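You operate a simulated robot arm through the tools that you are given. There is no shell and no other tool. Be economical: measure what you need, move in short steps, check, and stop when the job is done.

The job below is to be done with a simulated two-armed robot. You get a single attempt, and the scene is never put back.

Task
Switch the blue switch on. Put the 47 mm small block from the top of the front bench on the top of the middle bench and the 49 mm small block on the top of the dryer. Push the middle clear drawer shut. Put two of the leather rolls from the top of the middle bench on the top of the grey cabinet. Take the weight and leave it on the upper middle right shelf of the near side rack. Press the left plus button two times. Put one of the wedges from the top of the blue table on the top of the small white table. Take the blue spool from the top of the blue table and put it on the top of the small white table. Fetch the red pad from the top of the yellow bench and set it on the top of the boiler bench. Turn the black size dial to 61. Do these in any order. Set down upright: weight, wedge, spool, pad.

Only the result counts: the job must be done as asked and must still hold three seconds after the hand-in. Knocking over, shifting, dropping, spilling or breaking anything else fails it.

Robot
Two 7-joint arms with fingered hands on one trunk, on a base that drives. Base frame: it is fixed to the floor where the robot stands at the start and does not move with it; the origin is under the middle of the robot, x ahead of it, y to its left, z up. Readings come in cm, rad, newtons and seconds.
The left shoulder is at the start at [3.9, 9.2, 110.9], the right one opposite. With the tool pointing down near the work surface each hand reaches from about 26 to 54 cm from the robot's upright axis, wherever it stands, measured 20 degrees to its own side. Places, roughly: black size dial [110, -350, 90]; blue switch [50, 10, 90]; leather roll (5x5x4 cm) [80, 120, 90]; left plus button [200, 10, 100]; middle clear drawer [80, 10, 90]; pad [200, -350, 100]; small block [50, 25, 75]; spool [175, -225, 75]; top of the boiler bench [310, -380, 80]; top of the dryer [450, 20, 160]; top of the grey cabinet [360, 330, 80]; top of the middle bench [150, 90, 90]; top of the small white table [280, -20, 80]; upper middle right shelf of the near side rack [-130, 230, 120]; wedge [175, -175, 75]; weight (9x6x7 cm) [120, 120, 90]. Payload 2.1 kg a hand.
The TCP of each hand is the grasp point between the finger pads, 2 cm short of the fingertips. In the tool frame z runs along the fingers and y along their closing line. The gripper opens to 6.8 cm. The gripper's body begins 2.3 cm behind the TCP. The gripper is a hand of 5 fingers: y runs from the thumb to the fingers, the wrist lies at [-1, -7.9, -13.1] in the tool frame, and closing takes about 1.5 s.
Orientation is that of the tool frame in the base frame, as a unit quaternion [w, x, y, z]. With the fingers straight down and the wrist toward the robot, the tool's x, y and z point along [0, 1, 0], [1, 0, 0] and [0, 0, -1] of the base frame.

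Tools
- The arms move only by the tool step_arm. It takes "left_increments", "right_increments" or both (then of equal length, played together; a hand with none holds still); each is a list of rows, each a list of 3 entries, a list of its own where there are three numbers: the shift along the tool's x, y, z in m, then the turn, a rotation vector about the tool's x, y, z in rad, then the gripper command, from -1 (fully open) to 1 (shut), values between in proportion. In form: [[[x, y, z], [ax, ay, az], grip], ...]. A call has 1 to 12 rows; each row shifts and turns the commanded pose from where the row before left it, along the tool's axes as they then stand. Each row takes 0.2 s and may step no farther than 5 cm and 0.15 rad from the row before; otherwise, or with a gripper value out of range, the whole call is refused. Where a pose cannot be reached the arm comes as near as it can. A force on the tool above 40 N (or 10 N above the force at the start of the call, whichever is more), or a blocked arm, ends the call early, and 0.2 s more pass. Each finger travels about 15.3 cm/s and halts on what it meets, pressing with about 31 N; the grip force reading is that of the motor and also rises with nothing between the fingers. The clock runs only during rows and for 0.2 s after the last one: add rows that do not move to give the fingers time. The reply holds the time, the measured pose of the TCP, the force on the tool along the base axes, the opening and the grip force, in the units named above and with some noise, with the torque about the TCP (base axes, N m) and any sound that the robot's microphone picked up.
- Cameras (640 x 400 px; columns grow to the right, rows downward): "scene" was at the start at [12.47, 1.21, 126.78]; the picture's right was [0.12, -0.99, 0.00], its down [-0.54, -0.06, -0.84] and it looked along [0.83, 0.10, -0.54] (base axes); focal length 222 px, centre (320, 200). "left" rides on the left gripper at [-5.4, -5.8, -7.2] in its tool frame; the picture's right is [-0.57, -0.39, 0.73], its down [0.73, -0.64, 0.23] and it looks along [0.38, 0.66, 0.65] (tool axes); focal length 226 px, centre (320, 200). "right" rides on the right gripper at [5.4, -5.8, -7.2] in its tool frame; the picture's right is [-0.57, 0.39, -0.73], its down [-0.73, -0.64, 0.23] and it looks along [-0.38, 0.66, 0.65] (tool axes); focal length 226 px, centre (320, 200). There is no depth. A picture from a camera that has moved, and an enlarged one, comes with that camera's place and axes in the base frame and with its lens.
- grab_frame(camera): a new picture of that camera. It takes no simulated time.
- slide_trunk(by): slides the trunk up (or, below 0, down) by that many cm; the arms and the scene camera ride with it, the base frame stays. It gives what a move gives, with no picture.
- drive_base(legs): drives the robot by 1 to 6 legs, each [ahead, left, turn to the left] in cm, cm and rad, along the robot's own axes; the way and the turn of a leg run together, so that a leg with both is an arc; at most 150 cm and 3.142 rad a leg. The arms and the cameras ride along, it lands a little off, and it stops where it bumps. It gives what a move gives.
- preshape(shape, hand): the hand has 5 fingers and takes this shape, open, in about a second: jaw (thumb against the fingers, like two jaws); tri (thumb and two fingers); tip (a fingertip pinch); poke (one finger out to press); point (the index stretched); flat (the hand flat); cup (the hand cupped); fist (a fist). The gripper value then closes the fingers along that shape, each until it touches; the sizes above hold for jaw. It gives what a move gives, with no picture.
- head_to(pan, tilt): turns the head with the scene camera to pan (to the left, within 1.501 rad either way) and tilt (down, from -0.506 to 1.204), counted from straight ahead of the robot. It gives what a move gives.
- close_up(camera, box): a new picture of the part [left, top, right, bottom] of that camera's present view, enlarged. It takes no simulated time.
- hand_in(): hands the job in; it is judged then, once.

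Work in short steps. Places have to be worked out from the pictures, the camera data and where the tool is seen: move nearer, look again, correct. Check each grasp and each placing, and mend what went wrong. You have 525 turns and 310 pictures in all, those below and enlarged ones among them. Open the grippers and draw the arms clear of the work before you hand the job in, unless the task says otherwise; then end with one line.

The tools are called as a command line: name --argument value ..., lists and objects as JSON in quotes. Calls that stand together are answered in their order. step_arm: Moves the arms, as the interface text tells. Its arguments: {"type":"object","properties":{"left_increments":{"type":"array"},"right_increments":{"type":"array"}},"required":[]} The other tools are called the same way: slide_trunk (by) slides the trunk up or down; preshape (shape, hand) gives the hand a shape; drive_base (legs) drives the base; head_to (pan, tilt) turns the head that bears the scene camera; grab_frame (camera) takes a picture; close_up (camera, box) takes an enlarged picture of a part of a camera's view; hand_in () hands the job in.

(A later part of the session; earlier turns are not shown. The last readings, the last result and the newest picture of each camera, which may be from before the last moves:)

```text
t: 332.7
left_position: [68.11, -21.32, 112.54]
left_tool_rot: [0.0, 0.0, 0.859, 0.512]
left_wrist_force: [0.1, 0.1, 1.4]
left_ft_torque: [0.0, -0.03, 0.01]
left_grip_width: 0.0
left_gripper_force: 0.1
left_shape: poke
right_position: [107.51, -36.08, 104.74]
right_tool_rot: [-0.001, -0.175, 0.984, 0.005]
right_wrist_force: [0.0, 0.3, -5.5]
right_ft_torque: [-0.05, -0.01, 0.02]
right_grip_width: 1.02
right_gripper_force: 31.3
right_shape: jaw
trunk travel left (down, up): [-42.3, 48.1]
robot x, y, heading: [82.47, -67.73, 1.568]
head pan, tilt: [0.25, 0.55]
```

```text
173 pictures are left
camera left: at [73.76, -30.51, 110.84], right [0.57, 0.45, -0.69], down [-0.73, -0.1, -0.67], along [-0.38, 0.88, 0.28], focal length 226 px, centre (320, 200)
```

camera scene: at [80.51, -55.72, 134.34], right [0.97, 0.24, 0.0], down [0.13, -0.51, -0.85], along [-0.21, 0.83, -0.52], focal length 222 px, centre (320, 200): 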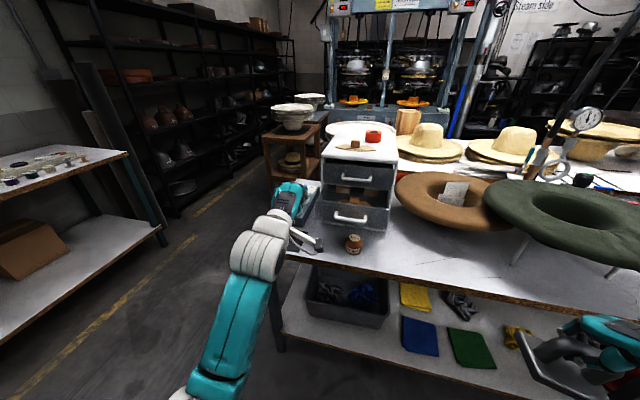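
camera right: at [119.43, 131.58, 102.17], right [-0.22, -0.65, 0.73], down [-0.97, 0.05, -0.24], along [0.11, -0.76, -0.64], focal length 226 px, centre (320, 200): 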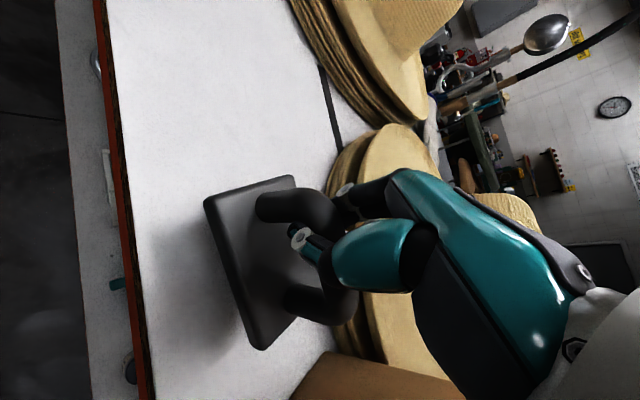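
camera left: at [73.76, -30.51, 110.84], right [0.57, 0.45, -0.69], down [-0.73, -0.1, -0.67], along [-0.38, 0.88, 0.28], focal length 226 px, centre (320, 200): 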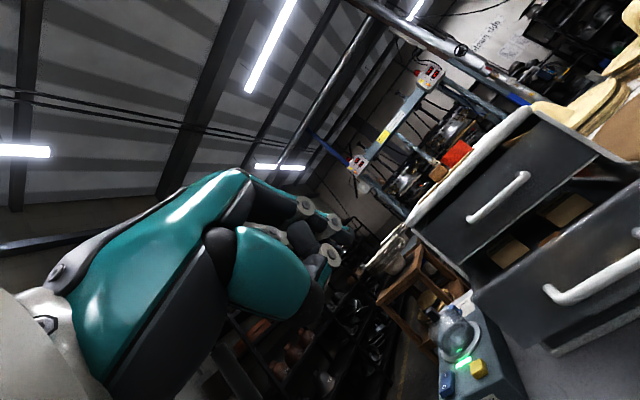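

Face left edge x≈64.7, handle from x≈71. I lower (trunk −10 plus arm), drive 17 ahead so the fingertip stands just before the face at x≈67.3, z≈93.7.

slide_trunk --by -10

step_arm --left_increments '[[[0.008, -0.0352, 0.019], [0, 0, 0], -1], [[0, -0.0352, 0.019], [0, 0, 0], -1], [[0, 0, 0], [0, 0, 0], -1]]'

drive_base --legs '[[16, 0, 0]]'

grab_frame --camera "left"

close_up --camera "scene" --box '[220, 110, 420, 270]'

```text
t: 334.0
left_position: [68.16, -21.32, 102.63]
left_tool_rot: [-0.001, 0.0, 0.859, 0.511]
left_wrist_force: [0.0, -0.6, 0.3]
left_ft_torque: [0.0, 0.05, 0.0]
left_grip_width: 0.01
left_gripper_force: 0.1
left_shape: poke
right_position: [107.59, -36.14, 94.77]
right_tool_rot: [0.0, -0.175, 0.985, 0.005]
right_wrist_force: [0.4, -0.7, -6.7]
right_ft_torque: [-0.06, 0.02, 0.03]
right_grip_width: 1.02
right_gripper_force: 31.3
right_shape: jaw
trunk travel left (down, up): [-32.3, 58.1]
robot x, y, heading: [82.52, -67.21, 1.572]
head pan, tilt: [0.25, 0.55]
```

```text
t: 334.8
left_position: [67.39, -21.49, 94.36]
left_tool_rot: [0.0, 0.001, 0.86, 0.511]
left_wrist_force: [0.2, 0.6, -0.4]
left_ft_torque: [-0.01, -0.02, -0.01]
left_grip_width: 0.0
left_gripper_force: 0.0
left_shape: poke
right_position: [107.51, -35.92, 94.76]
right_tool_rot: [-0.001, -0.175, 0.985, 0.005]
right_wrist_force: [-0.1, 0.3, -6.3]
right_ft_torque: [-0.03, 0.03, 0.03]
right_grip_width: 1.04
right_gripper_force: 31.3
right_shape: jaw
trunk travel left (down, up): [-32.3, 58.1]
robot x, y, heading: [82.65, -67.38, 1.569]
head pan, tilt: [0.25, 0.55]
```

```text
t: 336.2
left_position: [67.22, -5.75, 94.47]
left_tool_rot: [-0.001, -0.001, 0.86, 0.51]
left_wrist_force: [0.4, -0.3, -0.2]
left_ft_torque: [-0.02, 0.02, 0.02]
left_grip_width: 0.02
left_gripper_force: 0.1
left_shape: poke
right_position: [107.46, -20.13, 94.72]
right_tool_rot: [-0.001, -0.176, 0.984, 0.005]
right_wrist_force: [-0.3, -0.7, -5.9]
right_ft_torque: [-0.01, 0.03, 0.0]
right_grip_width: 1.0
right_gripper_force: 31.4
right_shape: jaw
trunk travel left (down, up): [-32.3, 58.1]
robot x, y, heading: [82.69, -51.42, 1.568]
head pan, tilt: [0.25, 0.55]
```

```text
172 pictures are left
camera left: at [72.89, -14.75, 92.69], right [0.57, 0.45, -0.69], down [-0.73, -0.1, -0.67], along [-0.38, 0.88, 0.27], focal length 226 px, centre (320, 200)
```

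left: 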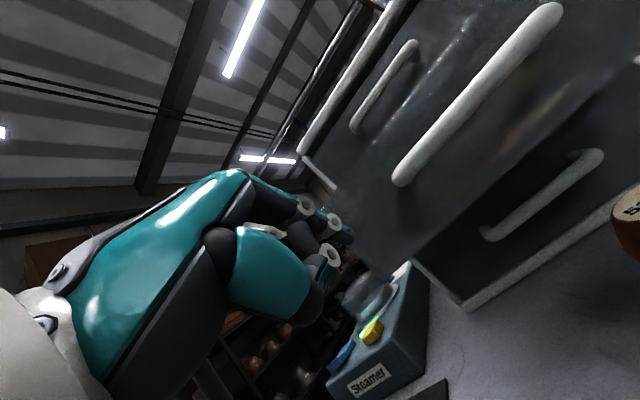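

```text
2.50 times, centred on (320, 190) of scene
camera zoom: at [80.52, -38.65, 124.27], right [0.97, 0.25, 0.0], down [0.13, -0.51, -0.85], along [-0.21, 0.83, -0.52], focal length 555 px, centre (320, 225)
```

zoom: 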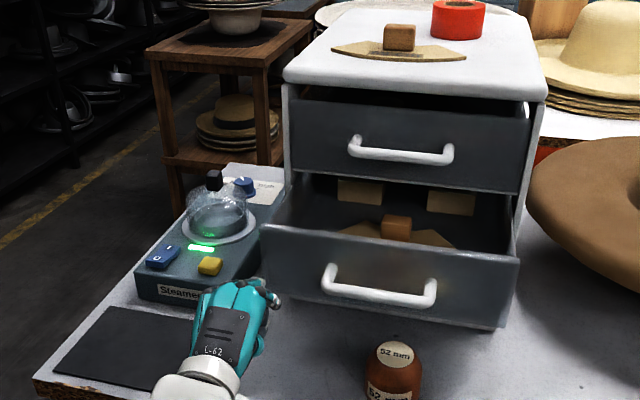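

Aligned; bottom and top drawers are closed, middle open. Advance +y in 2 cm rows and watch force.

step_arm --left_increments '[[[-0.005, 0.0095, 0.0176], [0, 0, 0], -1], [[0, 0.0095, 0.0176], [0, 0, 0], -1], [[0, 0.0095, 0.0176], [0, 0, 0], -1], [[0, 0.0095, 0.0176], [0, 0, 0], -1], [[0, 0.0095, 0.0176], [0, 0, 0], -1]]'

close_up --camera "scene" --box '[220, 110, 420, 270]'

```text
t: 337.4
left_position: [67.84, 4.36, 94.45]
left_tool_rot: [0.0, 0.0, 0.86, 0.51]
left_wrist_force: [0.2, 0.4, 0.2]
left_ft_torque: [0.02, -0.02, 0.02]
left_grip_width: 0.02
left_gripper_force: 0.1
left_shape: poke
right_position: [107.46, -20.13, 94.79]
right_tool_rot: [-0.001, -0.176, 0.984, 0.006]
right_wrist_force: [-1.4, 0.0, -6.5]
right_ft_torque: [-0.05, 0.04, 0.04]
right_grip_width: 1.04
right_gripper_force: 30.8
right_shape: jaw
trunk travel left (down, up): [-32.3, 58.1]
robot x, y, heading: [82.38, -51.5, 1.57]
head pan, tilt: [0.25, 0.55]
```

```text
2.50 times, centred on (320, 190) of scene
camera zoom: at [80.52, -38.65, 124.27], right [0.97, 0.25, 0.0], down [0.13, -0.51, -0.85], along [-0.21, 0.83, -0.52], focal length 555 px, centre (320, 225)
```

zoom: 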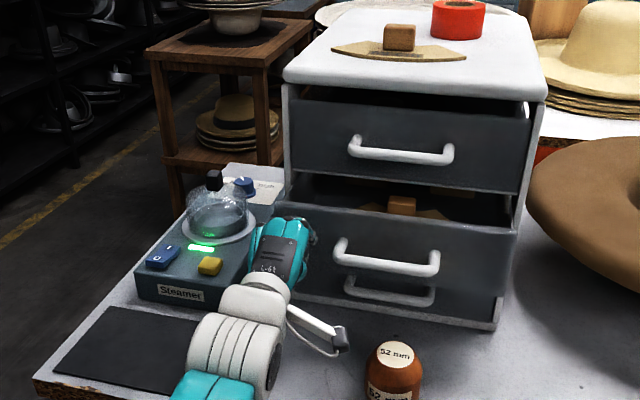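

The drawer is moving with it. Continue.

step_arm --left_increments '[[[0, 0.0095, 0.0176], [0, 0, 0], -1], [[0, 0.0095, 0.0176], [0, 0, 0], -1], [[0, 0.0095, 0.0176], [0, 0, 0], -1], [[0, 0.0048, 0.0088], [0, 0, 0], -1]]'

close_up --camera "scene" --box '[220, 110, 420, 270]'

```text
t: 338.4
left_position: [68.21, 7.65, 94.81]
left_tool_rot: [-0.001, 0.0, 0.86, 0.511]
left_wrist_force: [-0.1, -0.4, -0.5]
left_ft_torque: [-0.03, -0.05, -0.01]
left_grip_width: 0.02
left_gripper_force: 0.1
left_shape: poke
left hand out of reach, approached as far as the arm can: row 2, 3, 4
right_position: [107.47, -20.2, 94.78]
right_tool_rot: [-0.001, -0.175, 0.984, 0.005]
right_wrist_force: [-0.2, -0.7, -6.7]
right_ft_torque: [-0.06, 0.0, -0.03]
right_grip_width: 1.04
right_gripper_force: 30.8
right_shape: jaw
trunk travel left (down, up): [-32.3, 58.1]
robot x, y, heading: [82.57, -51.33, 1.565]
head pan, tilt: [0.25, 0.55]
```

```text
2.50 times, centred on (320, 190) of scene
camera zoom: at [80.52, -38.64, 124.27], right [0.97, 0.25, 0.0], down [0.13, -0.51, -0.85], along [-0.21, 0.83, -0.52], focal length 555 px, centre (320, 225)
```

zoom: 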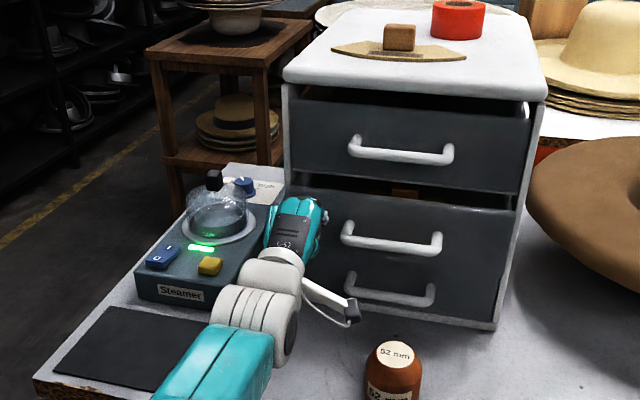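

At the arm's reach; I retract 4 cm, drive 6 cm ahead, and push on.

step_arm --left_increments '[[[0, -0.0095, -0.0176], [0, 0, 0], -1], [[0, -0.0095, -0.0176], [0, 0, 0], -1]]'

drive_base --legs '[[6, 0, 0]]'

step_arm --left_increments '[[[0, 0.0048, 0.0088], [0, 0, 0], -1], [[0, 0.0048, 0.0088], [0, 0, 0], -1], [[0, 0.0048, 0.0088], [0, 0, 0], -1], [[0, 0.0048, 0.0088], [0, 0, 0], -1]]'

close_up --camera "scene" --box '[220, 110, 420, 270]'

```text
t: 339.0
left_position: [68.13, 3.77, 94.64]
left_tool_rot: [-0.001, 0.0, 0.86, 0.51]
left_wrist_force: [0.0, 0.3, -0.6]
left_ft_torque: [-0.01, 0.03, 0.05]
left_grip_width: 0.01
left_gripper_force: 0.0
left_shape: poke
right_position: [107.39, -20.23, 94.72]
right_tool_rot: [-0.001, -0.177, 0.984, 0.005]
right_wrist_force: [-0.2, 0.5, -6.3]
right_ft_torque: [-0.04, 0.01, 0.0]
right_grip_width: 1.01
right_gripper_force: 31.2
right_shape: jaw
trunk travel left (down, up): [-32.3, 58.1]
robot x, y, heading: [82.58, -52.07, 1.567]
head pan, tilt: [0.25, 0.55]
```

```text
t: 340.0
left_position: [68.1, 9.96, 94.59]
left_tool_rot: [-0.001, 0.0, 0.86, 0.511]
left_wrist_force: [-0.2, -0.3, -0.3]
left_ft_torque: [-0.04, 0.01, 0.02]
left_grip_width: 0.0
left_gripper_force: 0.0
left_shape: poke
right_position: [107.46, -14.09, 94.77]
right_tool_rot: [-0.001, -0.177, 0.984, 0.006]
right_wrist_force: [0.1, -0.5, -6.2]
right_ft_torque: [-0.06, 0.03, 0.03]
right_grip_width: 1.01
right_gripper_force: 30.9
right_shape: jaw
trunk travel left (down, up): [-32.3, 58.1]
robot x, y, heading: [82.3, -45.37, 1.568]
head pan, tilt: [0.25, 0.55]
```

```text
t: 340.7
left_position: [68.31, 11.39, 95.1]
left_tool_rot: [0.001, 0.001, 0.857, 0.516]
left_wrist_force: [4.1, -34.5, 9.5]
left_ft_torque: [-0.3, -0.05, 0.0]
left_grip_width: 0.02
left_gripper_force: 0.0
left_shape: poke
right_position: [107.42, -14.68, 94.86]
right_tool_rot: [-0.001, -0.177, 0.984, 0.007]
right_wrist_force: [0.8, 0.2, -6.0]
right_ft_torque: [-0.02, 0.01, 0.0]
right_grip_width: 1.03
right_gripper_force: 30.7
right_shape: jaw
trunk travel left (down, up): [-32.3, 58.1]
robot x, y, heading: [82.41, -45.48, 1.569]
head pan, tilt: [0.25, 0.55]
stopped in row 3 (left hand): the force on the tool passed its limit at 45 N (the readings are from after the stop); the commanded pose is now the measured one
```

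```text
2.50 times, centred on (320, 190) of scene
camera zoom: at [80.59, -33.23, 124.35], right [0.97, 0.25, 0.0], down [0.13, -0.5, -0.86], along [-0.21, 0.83, -0.52], focal length 555 px, centre (320, 225)
```

zoom: 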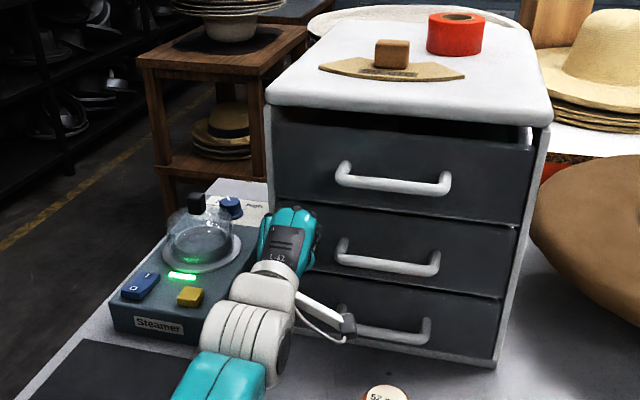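

The middle drawer is flush and shut. Retract, back off and drive to the lane toward the near side rack.

step_arm --left_increments '[[[0, -0.019, -0.035], [0, 0, 0], -1], [[0, -0.019, -0.035], [0, 0, 0], -1], [[0, -0.019, -0.035], [0, 0, 0], -1], [[0, -0.019, -0.035], [0, 0, 0], -1]]'

drive_base --legs '[[-28, 0, 0], [0, 120, 0], [130, 0, 0]]'

head_to --pan 0.3 --tilt 0.3

grab_frame --camera "scene"

```text
t: 341.7
left_position: [68.02, -4.05, 94.56]
left_tool_rot: [-0.001, -0.001, 0.859, 0.512]
left_wrist_force: [-0.9, 0.4, 0.2]
left_ft_torque: [0.0, 0.0, -0.01]
left_grip_width: 0.0
left_gripper_force: 0.1
left_shape: poke
right_position: [107.4, -14.17, 94.59]
right_tool_rot: [-0.001, -0.176, 0.984, 0.005]
right_wrist_force: [-0.1, -0.6, -6.2]
right_ft_torque: [-0.04, 0.0, 0.01]
right_grip_width: 1.01
right_gripper_force: 31.2
right_shape: jaw
trunk travel left (down, up): [-32.3, 58.1]
robot x, y, heading: [82.7, -45.24, 1.568]
head pan, tilt: [0.25, 0.55]
```

```text
t: 355.3
left_position: [-53.6, 95.55, 94.61]
left_tool_rot: [-0.005, -0.008, 0.859, 0.513]
left_wrist_force: [-0.5, -0.1, -0.2]
left_ft_torque: [0.0, -0.03, 0.01]
left_grip_width: 0.0
left_gripper_force: 0.0
left_shape: poke
right_position: [-13.98, 86.23, 94.83]
right_tool_rot: [-0.002, -0.187, 0.982, 0.004]
right_wrist_force: [-0.3, -0.1, -7.1]
right_ft_torque: [0.0, 0.0, 0.03]
right_grip_width: 1.02
right_gripper_force: 31.2
right_shape: jaw
trunk travel left (down, up): [-32.3, 58.1]
robot x, y, heading: [-38.08, 54.22, 1.591]
head pan, tilt: [0.25, 0.55]
```

```text
t: 356.1
left_position: [-53.59, 95.53, 94.6]
left_tool_rot: [-0.004, -0.008, 0.858, 0.513]
left_wrist_force: [-1.2, 0.3, -0.1]
left_ft_torque: [0.0, -0.02, 0.01]
left_grip_width: 0.01
left_gripper_force: 0.0
left_shape: poke
right_position: [-14.07, 86.2, 94.68]
right_tool_rot: [-0.002, -0.186, 0.982, 0.005]
right_wrist_force: [0.7, 0.4, -5.7]
right_ft_torque: [-0.06, 0.0, -0.03]
right_grip_width: 0.99
right_gripper_force: 31.4
right_shape: jaw
trunk travel left (down, up): [-32.3, 58.1]
robot x, y, heading: [-37.9, 54.43, 1.592]
head pan, tilt: [0.3, 0.3]
```

```text
167 pictures are left
camera scene: at [-41.14, 67.41, 126.56], right [0.95, 0.31, 0.0], down [0.09, -0.28, -0.95], along [-0.3, 0.91, -0.3], focal length 222 px, centre (320, 200)
```

scene: 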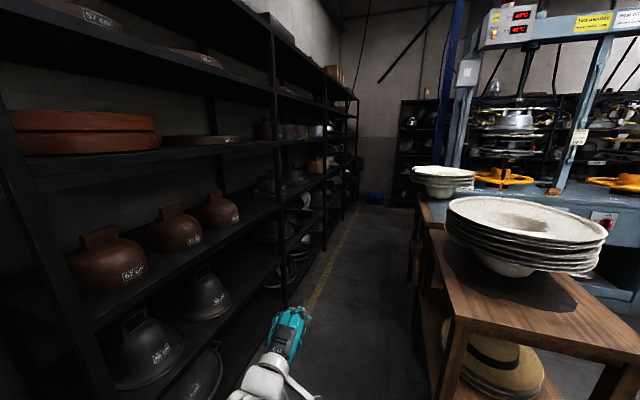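

The rack's right bay seems to span y≈195–290 with front at x≈−110. I first straighten and tuck the left hand, then drive up the lane.

step_arm --left_increments '[[[0, -0.015, -0.03], [0.13, 0, 0], -1], [[0, -0.02, -0.03], [0.13, 0, 0], -1], [[0, -0.02, -0.02], [0.13, 0, 0], -1], [[0, -0.03, -0.02], [0.13, 0, 0], -1], [[0, -0.02, 0], [0.13, 0, 0], -1], [[0, 0, 0], [0.13, 0, 0], -1], [[0, 0, 0], [0.13, 0, 0], -1], [[0, 0, 0], [0.13, 0, 0], -1], [[0, 0, 0], [0, 0, 0], -1]]'

preshape --shape "jaw" --hand "left"

drive_base --legs '[[0, 26, -0.02], [140, 0, 0]]'

head_to --pan 1.2 --tilt 0.2

grab_frame --camera "scene"

```text
t: 358.1
left_position: [-53.87, 85.95, 89.94]
left_tool_rot: [-0.001, -0.009, 1.0, 0.017]
left_wrist_force: [-1.4, -0.1, -0.2]
left_ft_torque: [0.01, 0.01, 0.02]
left_grip_width: 0.0
left_gripper_force: 0.2
left_shape: poke
left hand out of reach, approached as far as the arm can: row 3, 4, 5
right_position: [-13.95, 86.2, 94.79]
right_tool_rot: [-0.002, -0.186, 0.983, 0.005]
right_wrist_force: [0.3, 0.0, -6.1]
right_ft_torque: [-0.06, 0.05, 0.03]
right_grip_width: 1.06
right_gripper_force: 30.9
right_shape: jaw
trunk travel left (down, up): [-32.3, 58.1]
robot x, y, heading: [-38.09, 54.26, 1.591]
head pan, tilt: [0.3, 0.3]
```

```text
t: 359.0
left_position: [-53.77, 85.93, 90.0]
left_tool_rot: [-0.001, -0.01, 1.0, 0.018]
left_wrist_force: [0.2, -0.3, 0.6]
left_ft_torque: [0.01, 0.02, -0.01]
left_grip_width: 6.77
left_gripper_force: 0.0
left_shape: jaw
right_position: [-14.12, 86.16, 94.69]
right_tool_rot: [-0.002, -0.186, 0.983, 0.005]
right_wrist_force: [-0.9, 0.8, -6.0]
right_ft_torque: [-0.02, 0.03, 0.02]
right_grip_width: 1.0
right_gripper_force: 30.9
right_shape: jaw
trunk travel left (down, up): [-32.3, 58.1]
robot x, y, heading: [-38.34, 54.51, 1.59]
head pan, tilt: [0.3, 0.3]
```

```text
t: 360.9
left_position: [-78.09, 85.97, 89.83]
left_tool_rot: [0.0, -0.012, 1.0, 0.018]
left_wrist_force: [-0.6, -0.2, 0.6]
left_ft_torque: [-0.05, -0.03, 0.0]
left_grip_width: 6.8
left_gripper_force: 0.0
left_shape: jaw
right_position: [-38.33, 86.42, 94.69]
right_tool_rot: [-0.001, -0.188, 0.982, 0.003]
right_wrist_force: [0.3, -0.1, -5.9]
right_ft_torque: [-0.05, 0.02, -0.02]
right_grip_width: 1.01
right_gripper_force: 31.3
right_shape: jaw
trunk travel left (down, up): [-32.3, 58.1]
robot x, y, heading: [-61.94, 54.79, 1.594]
head pan, tilt: [0.3, 0.3]
stopped in leg 1: the robot was blocked; the commanded pose is now the measured one
```

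```text
t: 362.1
left_position: [-78.05, 86.16, 89.75]
left_tool_rot: [0.0, -0.011, 1.0, 0.018]
left_wrist_force: [-0.5, -0.7, -0.2]
left_ft_torque: [0.02, -0.01, -0.01]
left_grip_width: 6.81
left_gripper_force: 0.1
left_shape: jaw
right_position: [-38.3, 86.36, 94.74]
right_tool_rot: [-0.001, -0.188, 0.982, 0.004]
right_wrist_force: [-0.1, 0.2, -6.0]
right_ft_torque: [0.01, 0.02, 0.0]
right_grip_width: 1.0
right_gripper_force: 30.8
right_shape: jaw
trunk travel left (down, up): [-32.3, 58.1]
robot x, y, heading: [-62.42, 54.57, 1.596]
head pan, tilt: [1.201, 0.201]
```

```text
166 pictures are left
camera scene: at [-71.13, 61.9, 127.5], right [0.34, 0.94, 0.0], down [0.19, -0.07, -0.98], along [-0.92, 0.33, -0.2], focal length 222 px, centre (320, 200)
```

scene: 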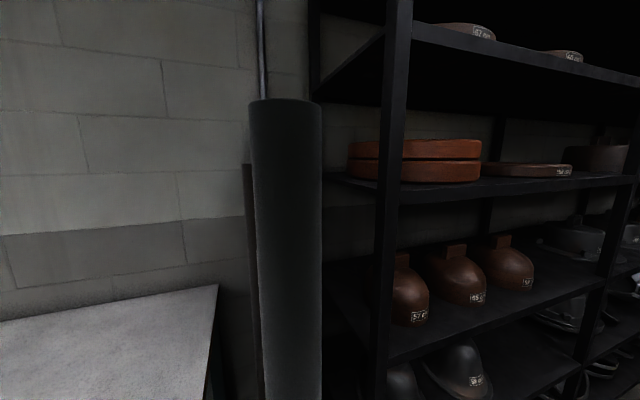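

Something blocked the sideways drive at x≈−62. I look down to the left to see what it is.

head_to --pan 1.4 --tilt 0.9

grab_frame --camera "scene"

grab_frame --camera "left"

```text
t: 363.2
left_position: [-78.06, 86.19, 89.88]
left_tool_rot: [0.001, -0.012, 1.0, 0.018]
left_wrist_force: [0.5, -0.4, 0.4]
left_ft_torque: [-0.01, -0.01, 0.0]
left_grip_width: 6.78
left_gripper_force: 0.1
left_shape: jaw
right_position: [-38.23, 86.52, 94.69]
right_tool_rot: [-0.001, -0.187, 0.982, 0.005]
right_wrist_force: [0.0, -0.3, -5.2]
right_ft_torque: [-0.04, -0.01, 0.01]
right_grip_width: 1.04
right_gripper_force: 31.3
right_shape: jaw
trunk travel left (down, up): [-32.3, 58.1]
robot x, y, heading: [-62.32, 54.46, 1.592]
head pan, tilt: [1.4, 0.901]
```

```text
165 pictures are left
camera scene: at [-69.84, 59.84, 121.35], right [0.15, 0.99, 0.0], down [0.77, -0.12, -0.62], along [-0.62, 0.09, -0.78], focal length 222 px, centre (320, 200)
```

scene: 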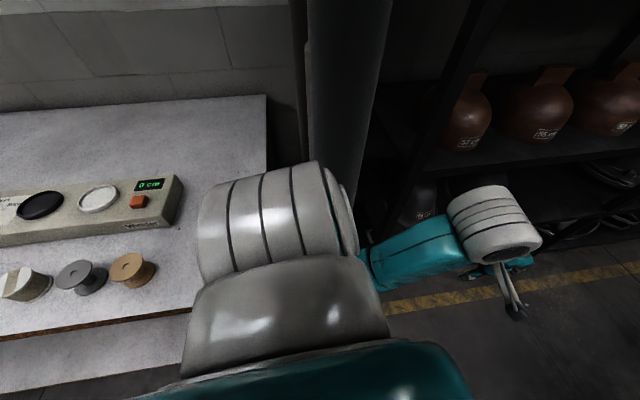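

```text
164 pictures are left
camera left: at [-72.34, 80.12, 96.76], right [0.57, -0.35, -0.74], down [-0.72, -0.65, -0.25], along [-0.39, 0.68, -0.62], focal length 226 px, centre (320, 200)
```

left: 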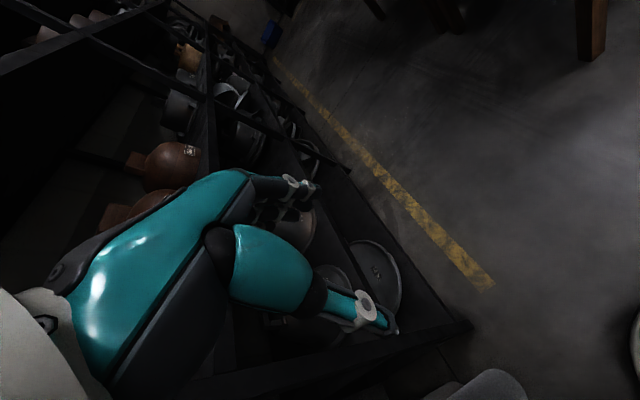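

The white table corner at ≈(−80, 45) blocked me. I move right 15, go ahead past it, then further up the lane.

drive_base --legs '[[0, -14, -0.02], [60, 0, 0], [0, 11, 0], [75, 0, 0]]'

head_to --pan 1.1 --tilt 0.2

grab_frame --camera "scene"

```text
t: 372.0
left_position: [-74.03, 221.74, 89.87]
left_tool_rot: [-0.001, 0.004, 1.0, 0.018]
left_wrist_force: [0.2, -0.5, 0.4]
left_ft_torque: [-0.01, 0.02, 0.0]
left_grip_width: 6.79
left_gripper_force: 0.2
left_shape: jaw
right_position: [-34.27, 220.87, 94.7]
right_tool_rot: [-0.002, -0.173, 0.985, 0.003]
right_wrist_force: [-0.6, 0.0, -6.9]
right_ft_torque: [-0.05, -0.04, 0.01]
right_grip_width: 0.99
right_gripper_force: 31.3
right_shape: jaw
trunk travel left (down, up): [-32.3, 58.1]
robot x, y, heading: [-59.29, 189.79, 1.567]
head pan, tilt: [1.4, 0.901]
```

```text
t: 373.1
left_position: [-74.08, 221.69, 89.81]
left_tool_rot: [0.0, 0.004, 1.0, 0.018]
left_wrist_force: [-1.0, -0.4, 0.5]
left_ft_torque: [0.01, 0.0, 0.0]
left_grip_width: 6.79
left_gripper_force: 0.0
left_shape: jaw
right_position: [-34.28, 220.93, 94.71]
right_tool_rot: [-0.002, -0.173, 0.985, 0.004]
right_wrist_force: [0.1, 0.6, -6.1]
right_ft_torque: [-0.05, 0.01, 0.0]
right_grip_width: 1.01
right_gripper_force: 30.6
right_shape: jaw
trunk travel left (down, up): [-32.3, 58.1]
robot x, y, heading: [-59.1, 189.46, 1.565]
head pan, tilt: [1.1, 0.201]
```

```text
163 pictures are left
camera scene: at [-67.38, 198.2, 127.49], right [0.46, 0.89, 0.0], down [0.18, -0.09, -0.98], along [-0.87, 0.45, -0.2], focal length 222 px, centre (320, 200)
```

scene: 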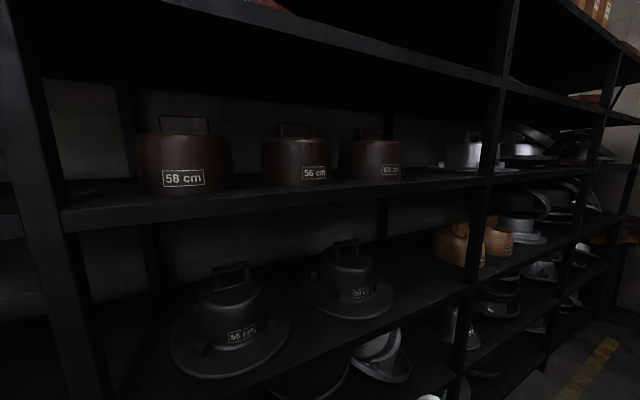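

The right bay spans y≈183–274, shelf at z≈120 with hat blocks (fronts at x≈−123); the front strip x −102…−122 is free. I raise the trunk and turn to face the rack.

slide_trunk --by 38

drive_base --legs '[[0, -4, 0], [0, 0, 1.575]]'

head_to --pan -0.3 --tilt 0.6

grab_frame --camera "scene"

grab_frame --camera "right"

```text
t: 376.7
left_position: [-74.03, 221.59, 127.77]
left_tool_rot: [0.001, 0.003, 1.0, 0.018]
left_wrist_force: [-1.0, 0.1, -1.1]
left_ft_torque: [-0.04, -0.01, -0.03]
left_grip_width: 6.79
left_gripper_force: 0.0
left_shape: jaw
right_position: [-34.19, 221.03, 132.7]
right_tool_rot: [-0.003, -0.172, 0.985, 0.004]
right_wrist_force: [-0.2, 0.0, -6.5]
right_ft_torque: [-0.05, 0.01, -0.01]
right_grip_width: 1.01
right_gripper_force: 31.2
right_shape: jaw
trunk travel left (down, up): [-70.3, 20.1]
robot x, y, heading: [-59.29, 189.45, 1.563]
head pan, tilt: [1.1, 0.201]
```

```text
t: 381.4
left_position: [-87.17, 174.77, 127.87]
left_tool_rot: [-0.013, -0.705, 0.709, 0.012]
left_wrist_force: [0.0, -0.6, -0.2]
left_ft_torque: [0.0, 0.03, -0.02]
left_grip_width: 6.79
left_gripper_force: 0.0
left_shape: jaw
right_position: [-86.37, 214.68, 132.78]
right_tool_rot: [0.003, 0.819, -0.574, -0.002]
right_wrist_force: [-0.5, 0.0, -6.1]
right_ft_torque: [-0.01, -0.04, 0.0]
right_grip_width: 0.99
right_gripper_force: 31.0
right_shape: jaw
trunk travel left (down, up): [-70.3, 20.1]
robot x, y, heading: [-55.25, 189.48, 3.139]
head pan, tilt: [1.1, 0.201]
```

```text
t: 383.0
left_position: [-87.22, 174.95, 127.86]
left_tool_rot: [-0.013, -0.705, 0.709, 0.013]
left_wrist_force: [0.3, -0.5, 0.1]
left_ft_torque: [0.02, -0.02, 0.04]
left_grip_width: 6.79
left_gripper_force: 0.1
left_shape: jaw
right_position: [-86.4, 214.61, 132.6]
right_tool_rot: [0.004, 0.819, -0.574, -0.001]
right_wrist_force: [0.0, 0.3, -6.0]
right_ft_torque: [-0.02, -0.03, -0.02]
right_grip_width: 0.96
right_gripper_force: 31.0
right_shape: jaw
trunk travel left (down, up): [-70.3, 20.1]
robot x, y, heading: [-55.01, 189.59, 3.136]
head pan, tilt: [-0.3, 0.6]
```

```text
162 pictures are left
camera scene: at [-64.8, 192.59, 161.96], right [0.3, 0.95, 0.0], down [0.54, -0.17, -0.82], along [-0.79, 0.25, -0.57], focal length 222 px, centre (320, 200)
```

scene: 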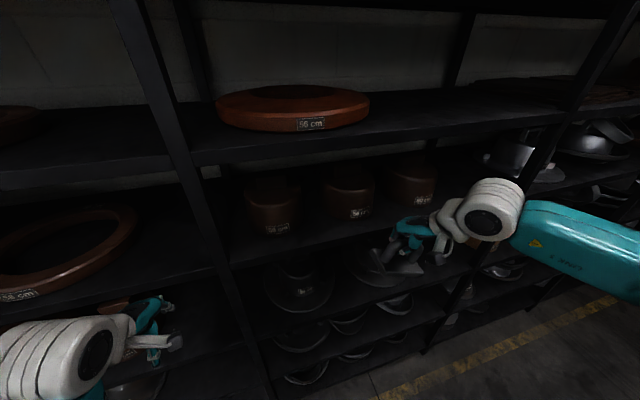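

```text
161 pictures are left
camera right: at [-79.01, 211.64, 139.9], right [-0.55, 0.4, 0.73], down [0.35, 0.91, -0.24], along [-0.76, 0.13, -0.64], focal length 226 px, centre (320, 200)
```

right: 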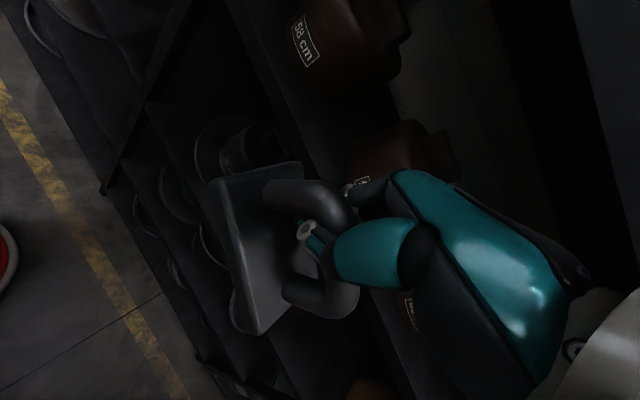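

I zoom on the weight to see its tilt and on the shelf for free space.

close_up --camera "scene" --box '[330, 180, 530, 310]'

close_up --camera "scene" --box '[200, 100, 480, 290]'

```text
3.08 times, centred on (430, 245) of scene
camera zoom: at [-64.8, 192.59, 161.96], right [0.3, 0.95, 0.0], down [0.54, -0.17, -0.82], along [-0.79, 0.25, -0.57], focal length 683 px, centre (-18, 62)
```

zoom: 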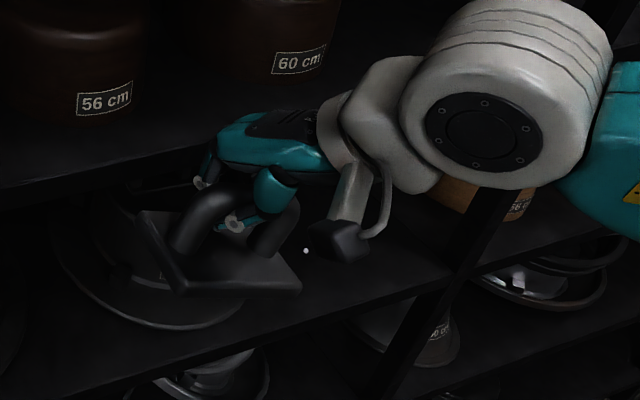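

```text
2.11 times, centred on (340, 195) of scene
camera zoom: at [-64.8, 192.59, 161.96], right [0.3, 0.95, 0.0], down [0.54, -0.17, -0.82], along [-0.79, 0.25, -0.57], focal length 467 px, centre (278, 210)
```

zoom: 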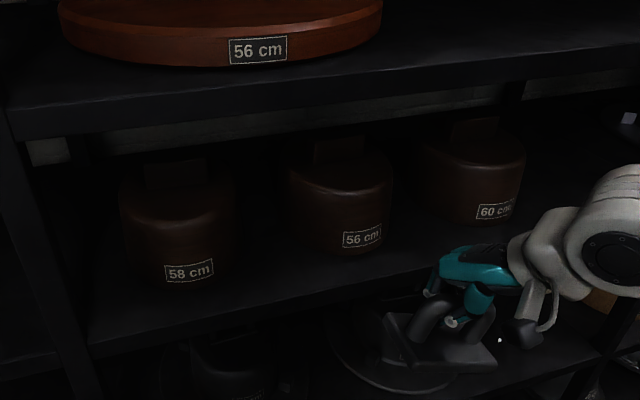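

The weight hangs about 24° tilted (its +y end low) in the pinch. I'll turn the base by −0.35 to square the hand to the shelf, then roll the hand to level it.

drive_base --legs '[[0, 0, -0.35], [8, 3, 0]]'

step_arm --right_increments '[[[0, 0, 0], [0, -0.14, 0], 1], [[0, 0, 0], [0, -0.14, 0], 1], [[0, 0, 0], [0, -0.14, 0], 1], [[0, 0, 0], [0, 0, 0], 1]]'

grab_frame --camera "right"

head_to --pan -0.2 --tilt 0.5

grab_frame --camera "scene"

```text
t: 385.1
left_position: [-98.99, 186.68, 127.86]
left_tool_rot: [-0.01, -0.571, 0.821, 0.015]
left_wrist_force: [-0.1, -0.2, -0.2]
left_ft_torque: [0.01, 0.02, 0.0]
left_grip_width: 6.82
left_gripper_force: 0.0
left_shape: jaw
right_position: [-84.73, 223.72, 132.69]
right_tool_rot: [0.002, 0.707, -0.707, -0.002]
right_wrist_force: [-0.4, 0.2, -6.3]
right_ft_torque: [-0.02, -0.04, -0.06]
right_grip_width: 0.99
right_gripper_force: 31.6
right_shape: jaw
trunk travel left (down, up): [-70.3, 20.1]
robot x, y, heading: [-64.08, 189.65, 2.788]
head pan, tilt: [-0.3, 0.6]
```

```text
t: 386.1
left_position: [-98.8, 186.72, 127.84]
left_tool_rot: [-0.01, -0.572, 0.82, 0.015]
left_wrist_force: [-0.6, -0.4, -0.1]
left_ft_torque: [0.0, -0.02, 0.0]
left_grip_width: 6.82
left_gripper_force: 0.0
left_shape: jaw
right_position: [-84.63, 223.87, 132.66]
right_tool_rot: [0.145, -0.691, 0.692, 0.15]
right_wrist_force: [0.2, -0.1, -6.0]
right_ft_torque: [-0.1, -0.03, 0.01]
right_grip_width: 1.02
right_gripper_force: 31.0
right_shape: jaw
trunk travel left (down, up): [-70.3, 20.1]
robot x, y, heading: [-63.79, 189.78, 2.793]
head pan, tilt: [-0.3, 0.6]
```

```text
158 pictures are left
camera right: at [-78.81, 216.02, 137.09], right [-0.38, 0.22, 0.9], down [0.64, 0.76, 0.08], along [-0.67, 0.61, -0.43], focal length 226 px, centre (320, 200)
```

right: 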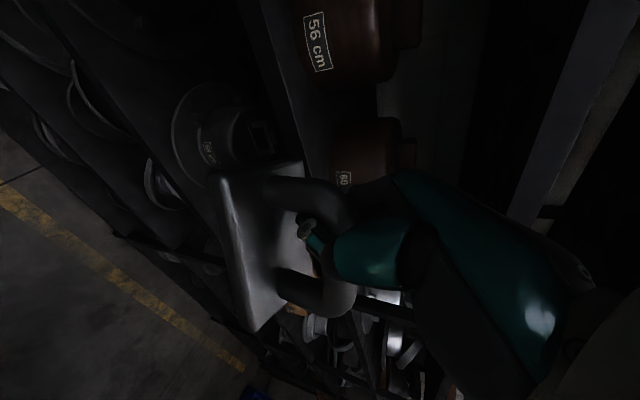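

```text
t: 386.8
left_position: [-98.88, 186.74, 127.78]
left_tool_rot: [-0.01, -0.571, 0.82, 0.015]
left_wrist_force: [0.6, 0.0, -0.6]
left_ft_torque: [0.01, 0.04, -0.02]
left_grip_width: 6.77
left_gripper_force: 0.0
left_shape: jaw
right_position: [-84.58, 223.83, 132.74]
right_tool_rot: [0.145, -0.691, 0.692, 0.15]
right_wrist_force: [-0.6, -0.3, -6.3]
right_ft_torque: [-0.08, -0.05, -0.02]
right_grip_width: 1.01
right_gripper_force: 30.5
right_shape: jaw
trunk travel left (down, up): [-70.3, 20.1]
robot x, y, heading: [-63.95, 189.41, 2.782]
head pan, tilt: [-0.201, 0.499]
```

```text
157 pictures are left
camera scene: at [-72.62, 195.15, 162.86], right [0.53, 0.85, 0.0], down [0.41, -0.25, -0.88], along [-0.75, 0.46, -0.48], focal length 222 px, centre (320, 200)
```

scene: 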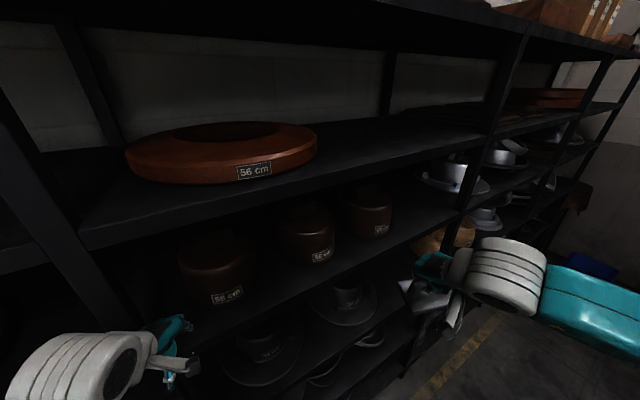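

The left hand is close to a rack post; I pull it back and zoom on the weight to check level.

step_arm --left_increments '[[[0, -0.04, 0], [0, 0, 0], -1], [[0, -0.04, 0], [0, 0, 0], -1]]'

close_up --camera "scene" --box '[380, 230, 500, 330]'

```text
t: 387.4
left_position: [-94.4, 184.54, 126.53]
left_tool_rot: [-0.01, -0.571, 0.82, 0.015]
left_wrist_force: [-0.2, -0.3, 0.1]
left_ft_torque: [0.01, -0.01, -0.01]
left_grip_width: 6.76
left_gripper_force: 0.0
left_shape: jaw
left hand out of reach, approached as far as the arm can: row 2
right_position: [-84.71, 223.82, 132.76]
right_tool_rot: [0.144, -0.691, 0.692, 0.15]
right_wrist_force: [0.4, 0.2, -5.9]
right_ft_torque: [-0.09, -0.03, 0.02]
right_grip_width: 1.01
right_gripper_force: 30.4
right_shape: jaw
trunk travel left (down, up): [-70.3, 20.1]
robot x, y, heading: [-63.69, 189.82, 2.786]
head pan, tilt: [-0.201, 0.499]
```

```text
4.00 times, centred on (440, 280) of scene
camera zoom: at [-72.64, 195.14, 162.86], right [0.53, 0.85, 0.0], down [0.41, -0.25, -0.88], along [-0.75, 0.46, -0.48], focal length 887 px, centre (-160, -120)
```

zoom: 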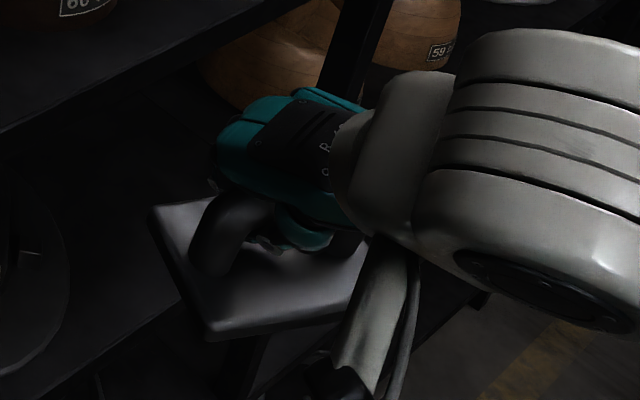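

Re-deriving from the hand camera: the plate is actually parallel to the hand (level before) but yawed ~32°. So I undo the roll, add a slight forward pitch (−0.15), and shift to y≈216.

step_arm --right_increments '[[[0, 0, 0], [0, 0.14, 0], 1], [[0, 0, 0], [0, 0.14, 0], 1], [[0, 0, 0], [0, 0.14, 0], 1], [[0, 0, 0], [-0.15, 0, 0], 1], [[0.04, 0, 0.007], [0, 0, 0], 1], [[0.04, 0, 0.008], [0, 0, 0], 1], [[0, 0, 0], [0, 0, 0], 1]]'

grab_frame --camera "right"

close_up --camera "scene" --box '[300, 180, 540, 340]'

```text
t: 389.0
left_position: [-94.41, 184.64, 126.46]
left_tool_rot: [-0.01, -0.571, 0.821, 0.015]
left_wrist_force: [0.3, -0.2, 0.1]
left_ft_torque: [0.02, 0.01, 0.03]
left_grip_width: 6.78
left_gripper_force: 0.0
left_shape: jaw
right_position: [-84.91, 215.69, 131.09]
right_tool_rot: [0.057, 0.705, -0.705, -0.056]
right_wrist_force: [0.0, -0.5, -5.6]
right_ft_torque: [-0.03, -0.05, -0.03]
right_grip_width: 1.03
right_gripper_force: 30.6
right_shape: jaw
trunk travel left (down, up): [-70.3, 20.1]
robot x, y, heading: [-63.98, 190.0, 2.79]
head pan, tilt: [-0.201, 0.499]
```

```text
155 pictures are left
camera right: at [-78.06, 210.39, 137.45], right [-0.27, 0.57, 0.78], down [0.6, 0.73, -0.33], along [-0.76, 0.38, -0.53], focal length 226 px, centre (320, 200)
```

right: 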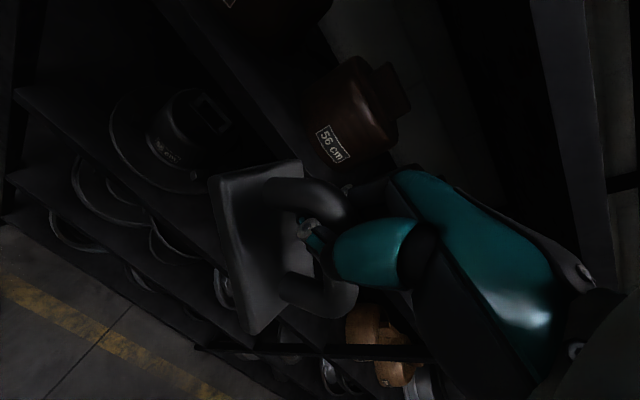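

```text
2.50 times, centred on (420, 260) of scene
camera zoom: at [-72.6, 195.16, 162.87], right [0.53, 0.85, 0.0], down [0.41, -0.25, -0.88], along [-0.75, 0.46, -0.48], focal length 555 px, centre (70, 50)
```

zoom: 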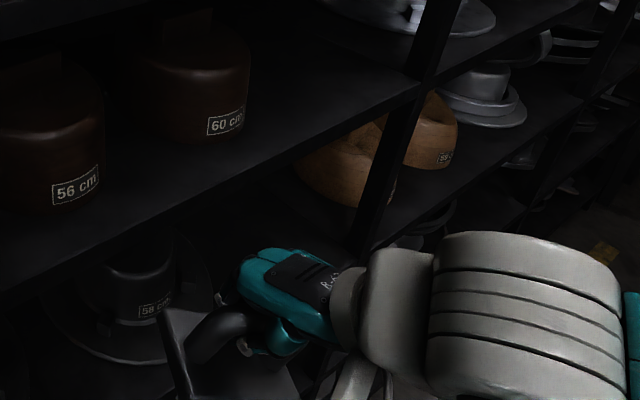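

Shelf edge triangulates to x≈−102.9, z≈121.5; weight bottom ≈125. Insert straight to x≈−107.

step_arm --right_increments '[[[0, 0.04, 0.0065], [0, 0, 0], 1], [[0, 0.04, 0.0065], [0, 0, 0], 1], [[0, 0.04, 0.0065], [0, 0, 0], 1], [[0, 0.04, 0.0065], [0, 0, 0], 1], [[0, 0.04, 0.0065], [0, 0, 0], 1], [[0, 0.022, 0.0035], [0, 0, 0], 1], [[0, 0, 0], [0, 0, 0], 1]]'

grab_frame --camera "right"

grab_frame --camera "scene"

```text
t: 390.6
left_position: [-94.29, 184.55, 126.35]
left_tool_rot: [-0.01, -0.571, 0.821, 0.015]
left_wrist_force: [-0.1, -0.7, 0.3]
left_ft_torque: [0.04, 0.02, -0.02]
left_grip_width: 6.78
left_gripper_force: 0.1
left_shape: jaw
right_position: [-107.34, 215.69, 131.24]
right_tool_rot: [0.057, 0.706, -0.704, -0.056]
right_wrist_force: [3.8, -0.7, -5.5]
right_ft_torque: [-0.01, -0.13, 0.05]
right_grip_width: 0.9
right_gripper_force: 30.8
right_shape: jaw
trunk travel left (down, up): [-70.3, 20.1]
robot x, y, heading: [-63.55, 189.57, 2.792]
head pan, tilt: [-0.201, 0.499]
```

```text
153 pictures are left
camera right: at [-100.48, 210.29, 137.49], right [-0.27, 0.57, 0.78], down [0.59, 0.73, -0.33], along [-0.76, 0.38, -0.53], focal length 226 px, centre (320, 200)
```

right: 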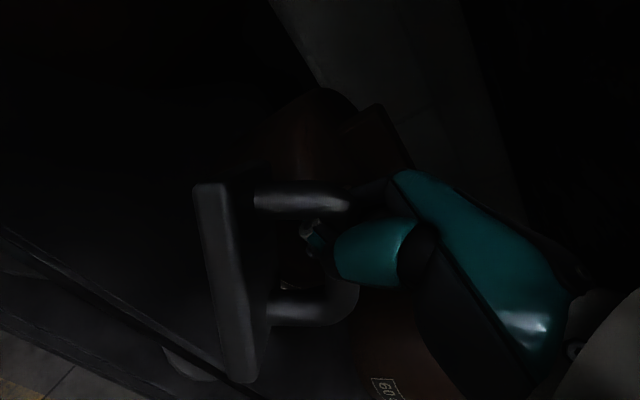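

```text
152 pictures are left
camera scene: at [-72.53, 195.1, 162.87], right [0.53, 0.85, 0.0], down [0.41, -0.25, -0.88], along [-0.75, 0.46, -0.48], focal length 222 px, centre (320, 200)
```

scene: 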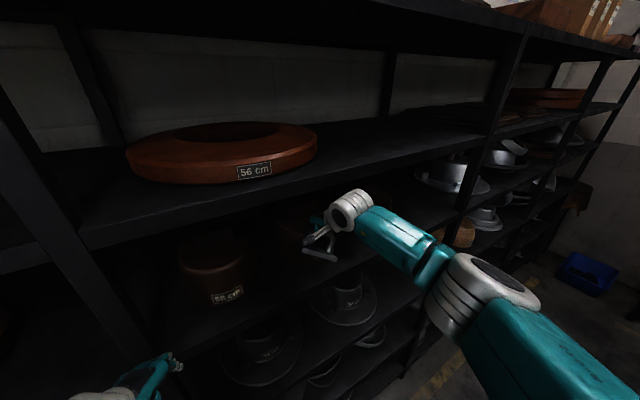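

A 4 N push appeared and the plate rotated in my grip: it touched the 56 cm block. I back out 3 cm and re-look.

step_arm --right_increments '[[[0, -0.03, -0.005], [0, 0, 0], 1], [[0, 0, 0], [0, 0, 0], 1]]'

grab_frame --camera "right"

close_up --camera "scene" --box '[180, 180, 420, 340]'

```text
t: 391.2
left_position: [-94.47, 184.59, 126.44]
left_tool_rot: [-0.009, -0.572, 0.82, 0.016]
left_wrist_force: [0.5, 0.2, -0.6]
left_ft_torque: [0.02, -0.01, -0.02]
left_grip_width: 6.78
left_gripper_force: 0.0
left_shape: jaw
right_position: [-104.33, 215.71, 131.24]
right_tool_rot: [0.056, 0.705, -0.705, -0.056]
right_wrist_force: [0.1, 0.3, -5.6]
right_ft_torque: [-0.01, 0.0, 0.0]
right_grip_width: 0.89
right_gripper_force: 30.8
right_shape: jaw
trunk travel left (down, up): [-70.3, 20.1]
robot x, y, heading: [-63.79, 189.67, 2.785]
head pan, tilt: [-0.201, 0.499]
```

```text
151 pictures are left
camera right: at [-97.53, 210.21, 137.46], right [-0.27, 0.57, 0.78], down [0.6, 0.73, -0.33], along [-0.76, 0.38, -0.53], focal length 226 px, centre (320, 200)
```

right: 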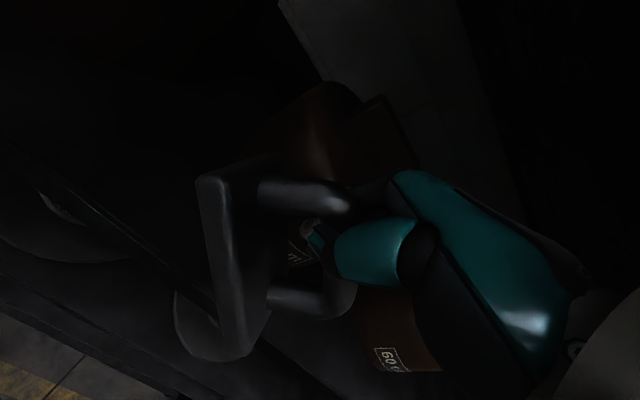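

```text
2.50 times, centred on (300, 260) of scene
camera zoom: at [-72.76, 195.09, 162.86], right [0.53, 0.85, 0.0], down [0.41, -0.25, -0.88], along [-0.75, 0.46, -0.48], focal length 555 px, centre (370, 50)
```

zoom: 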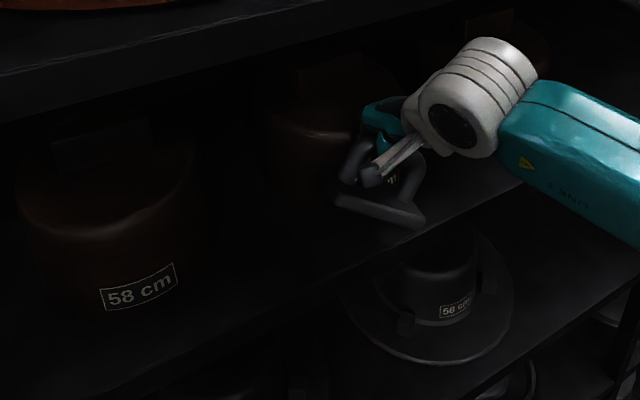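

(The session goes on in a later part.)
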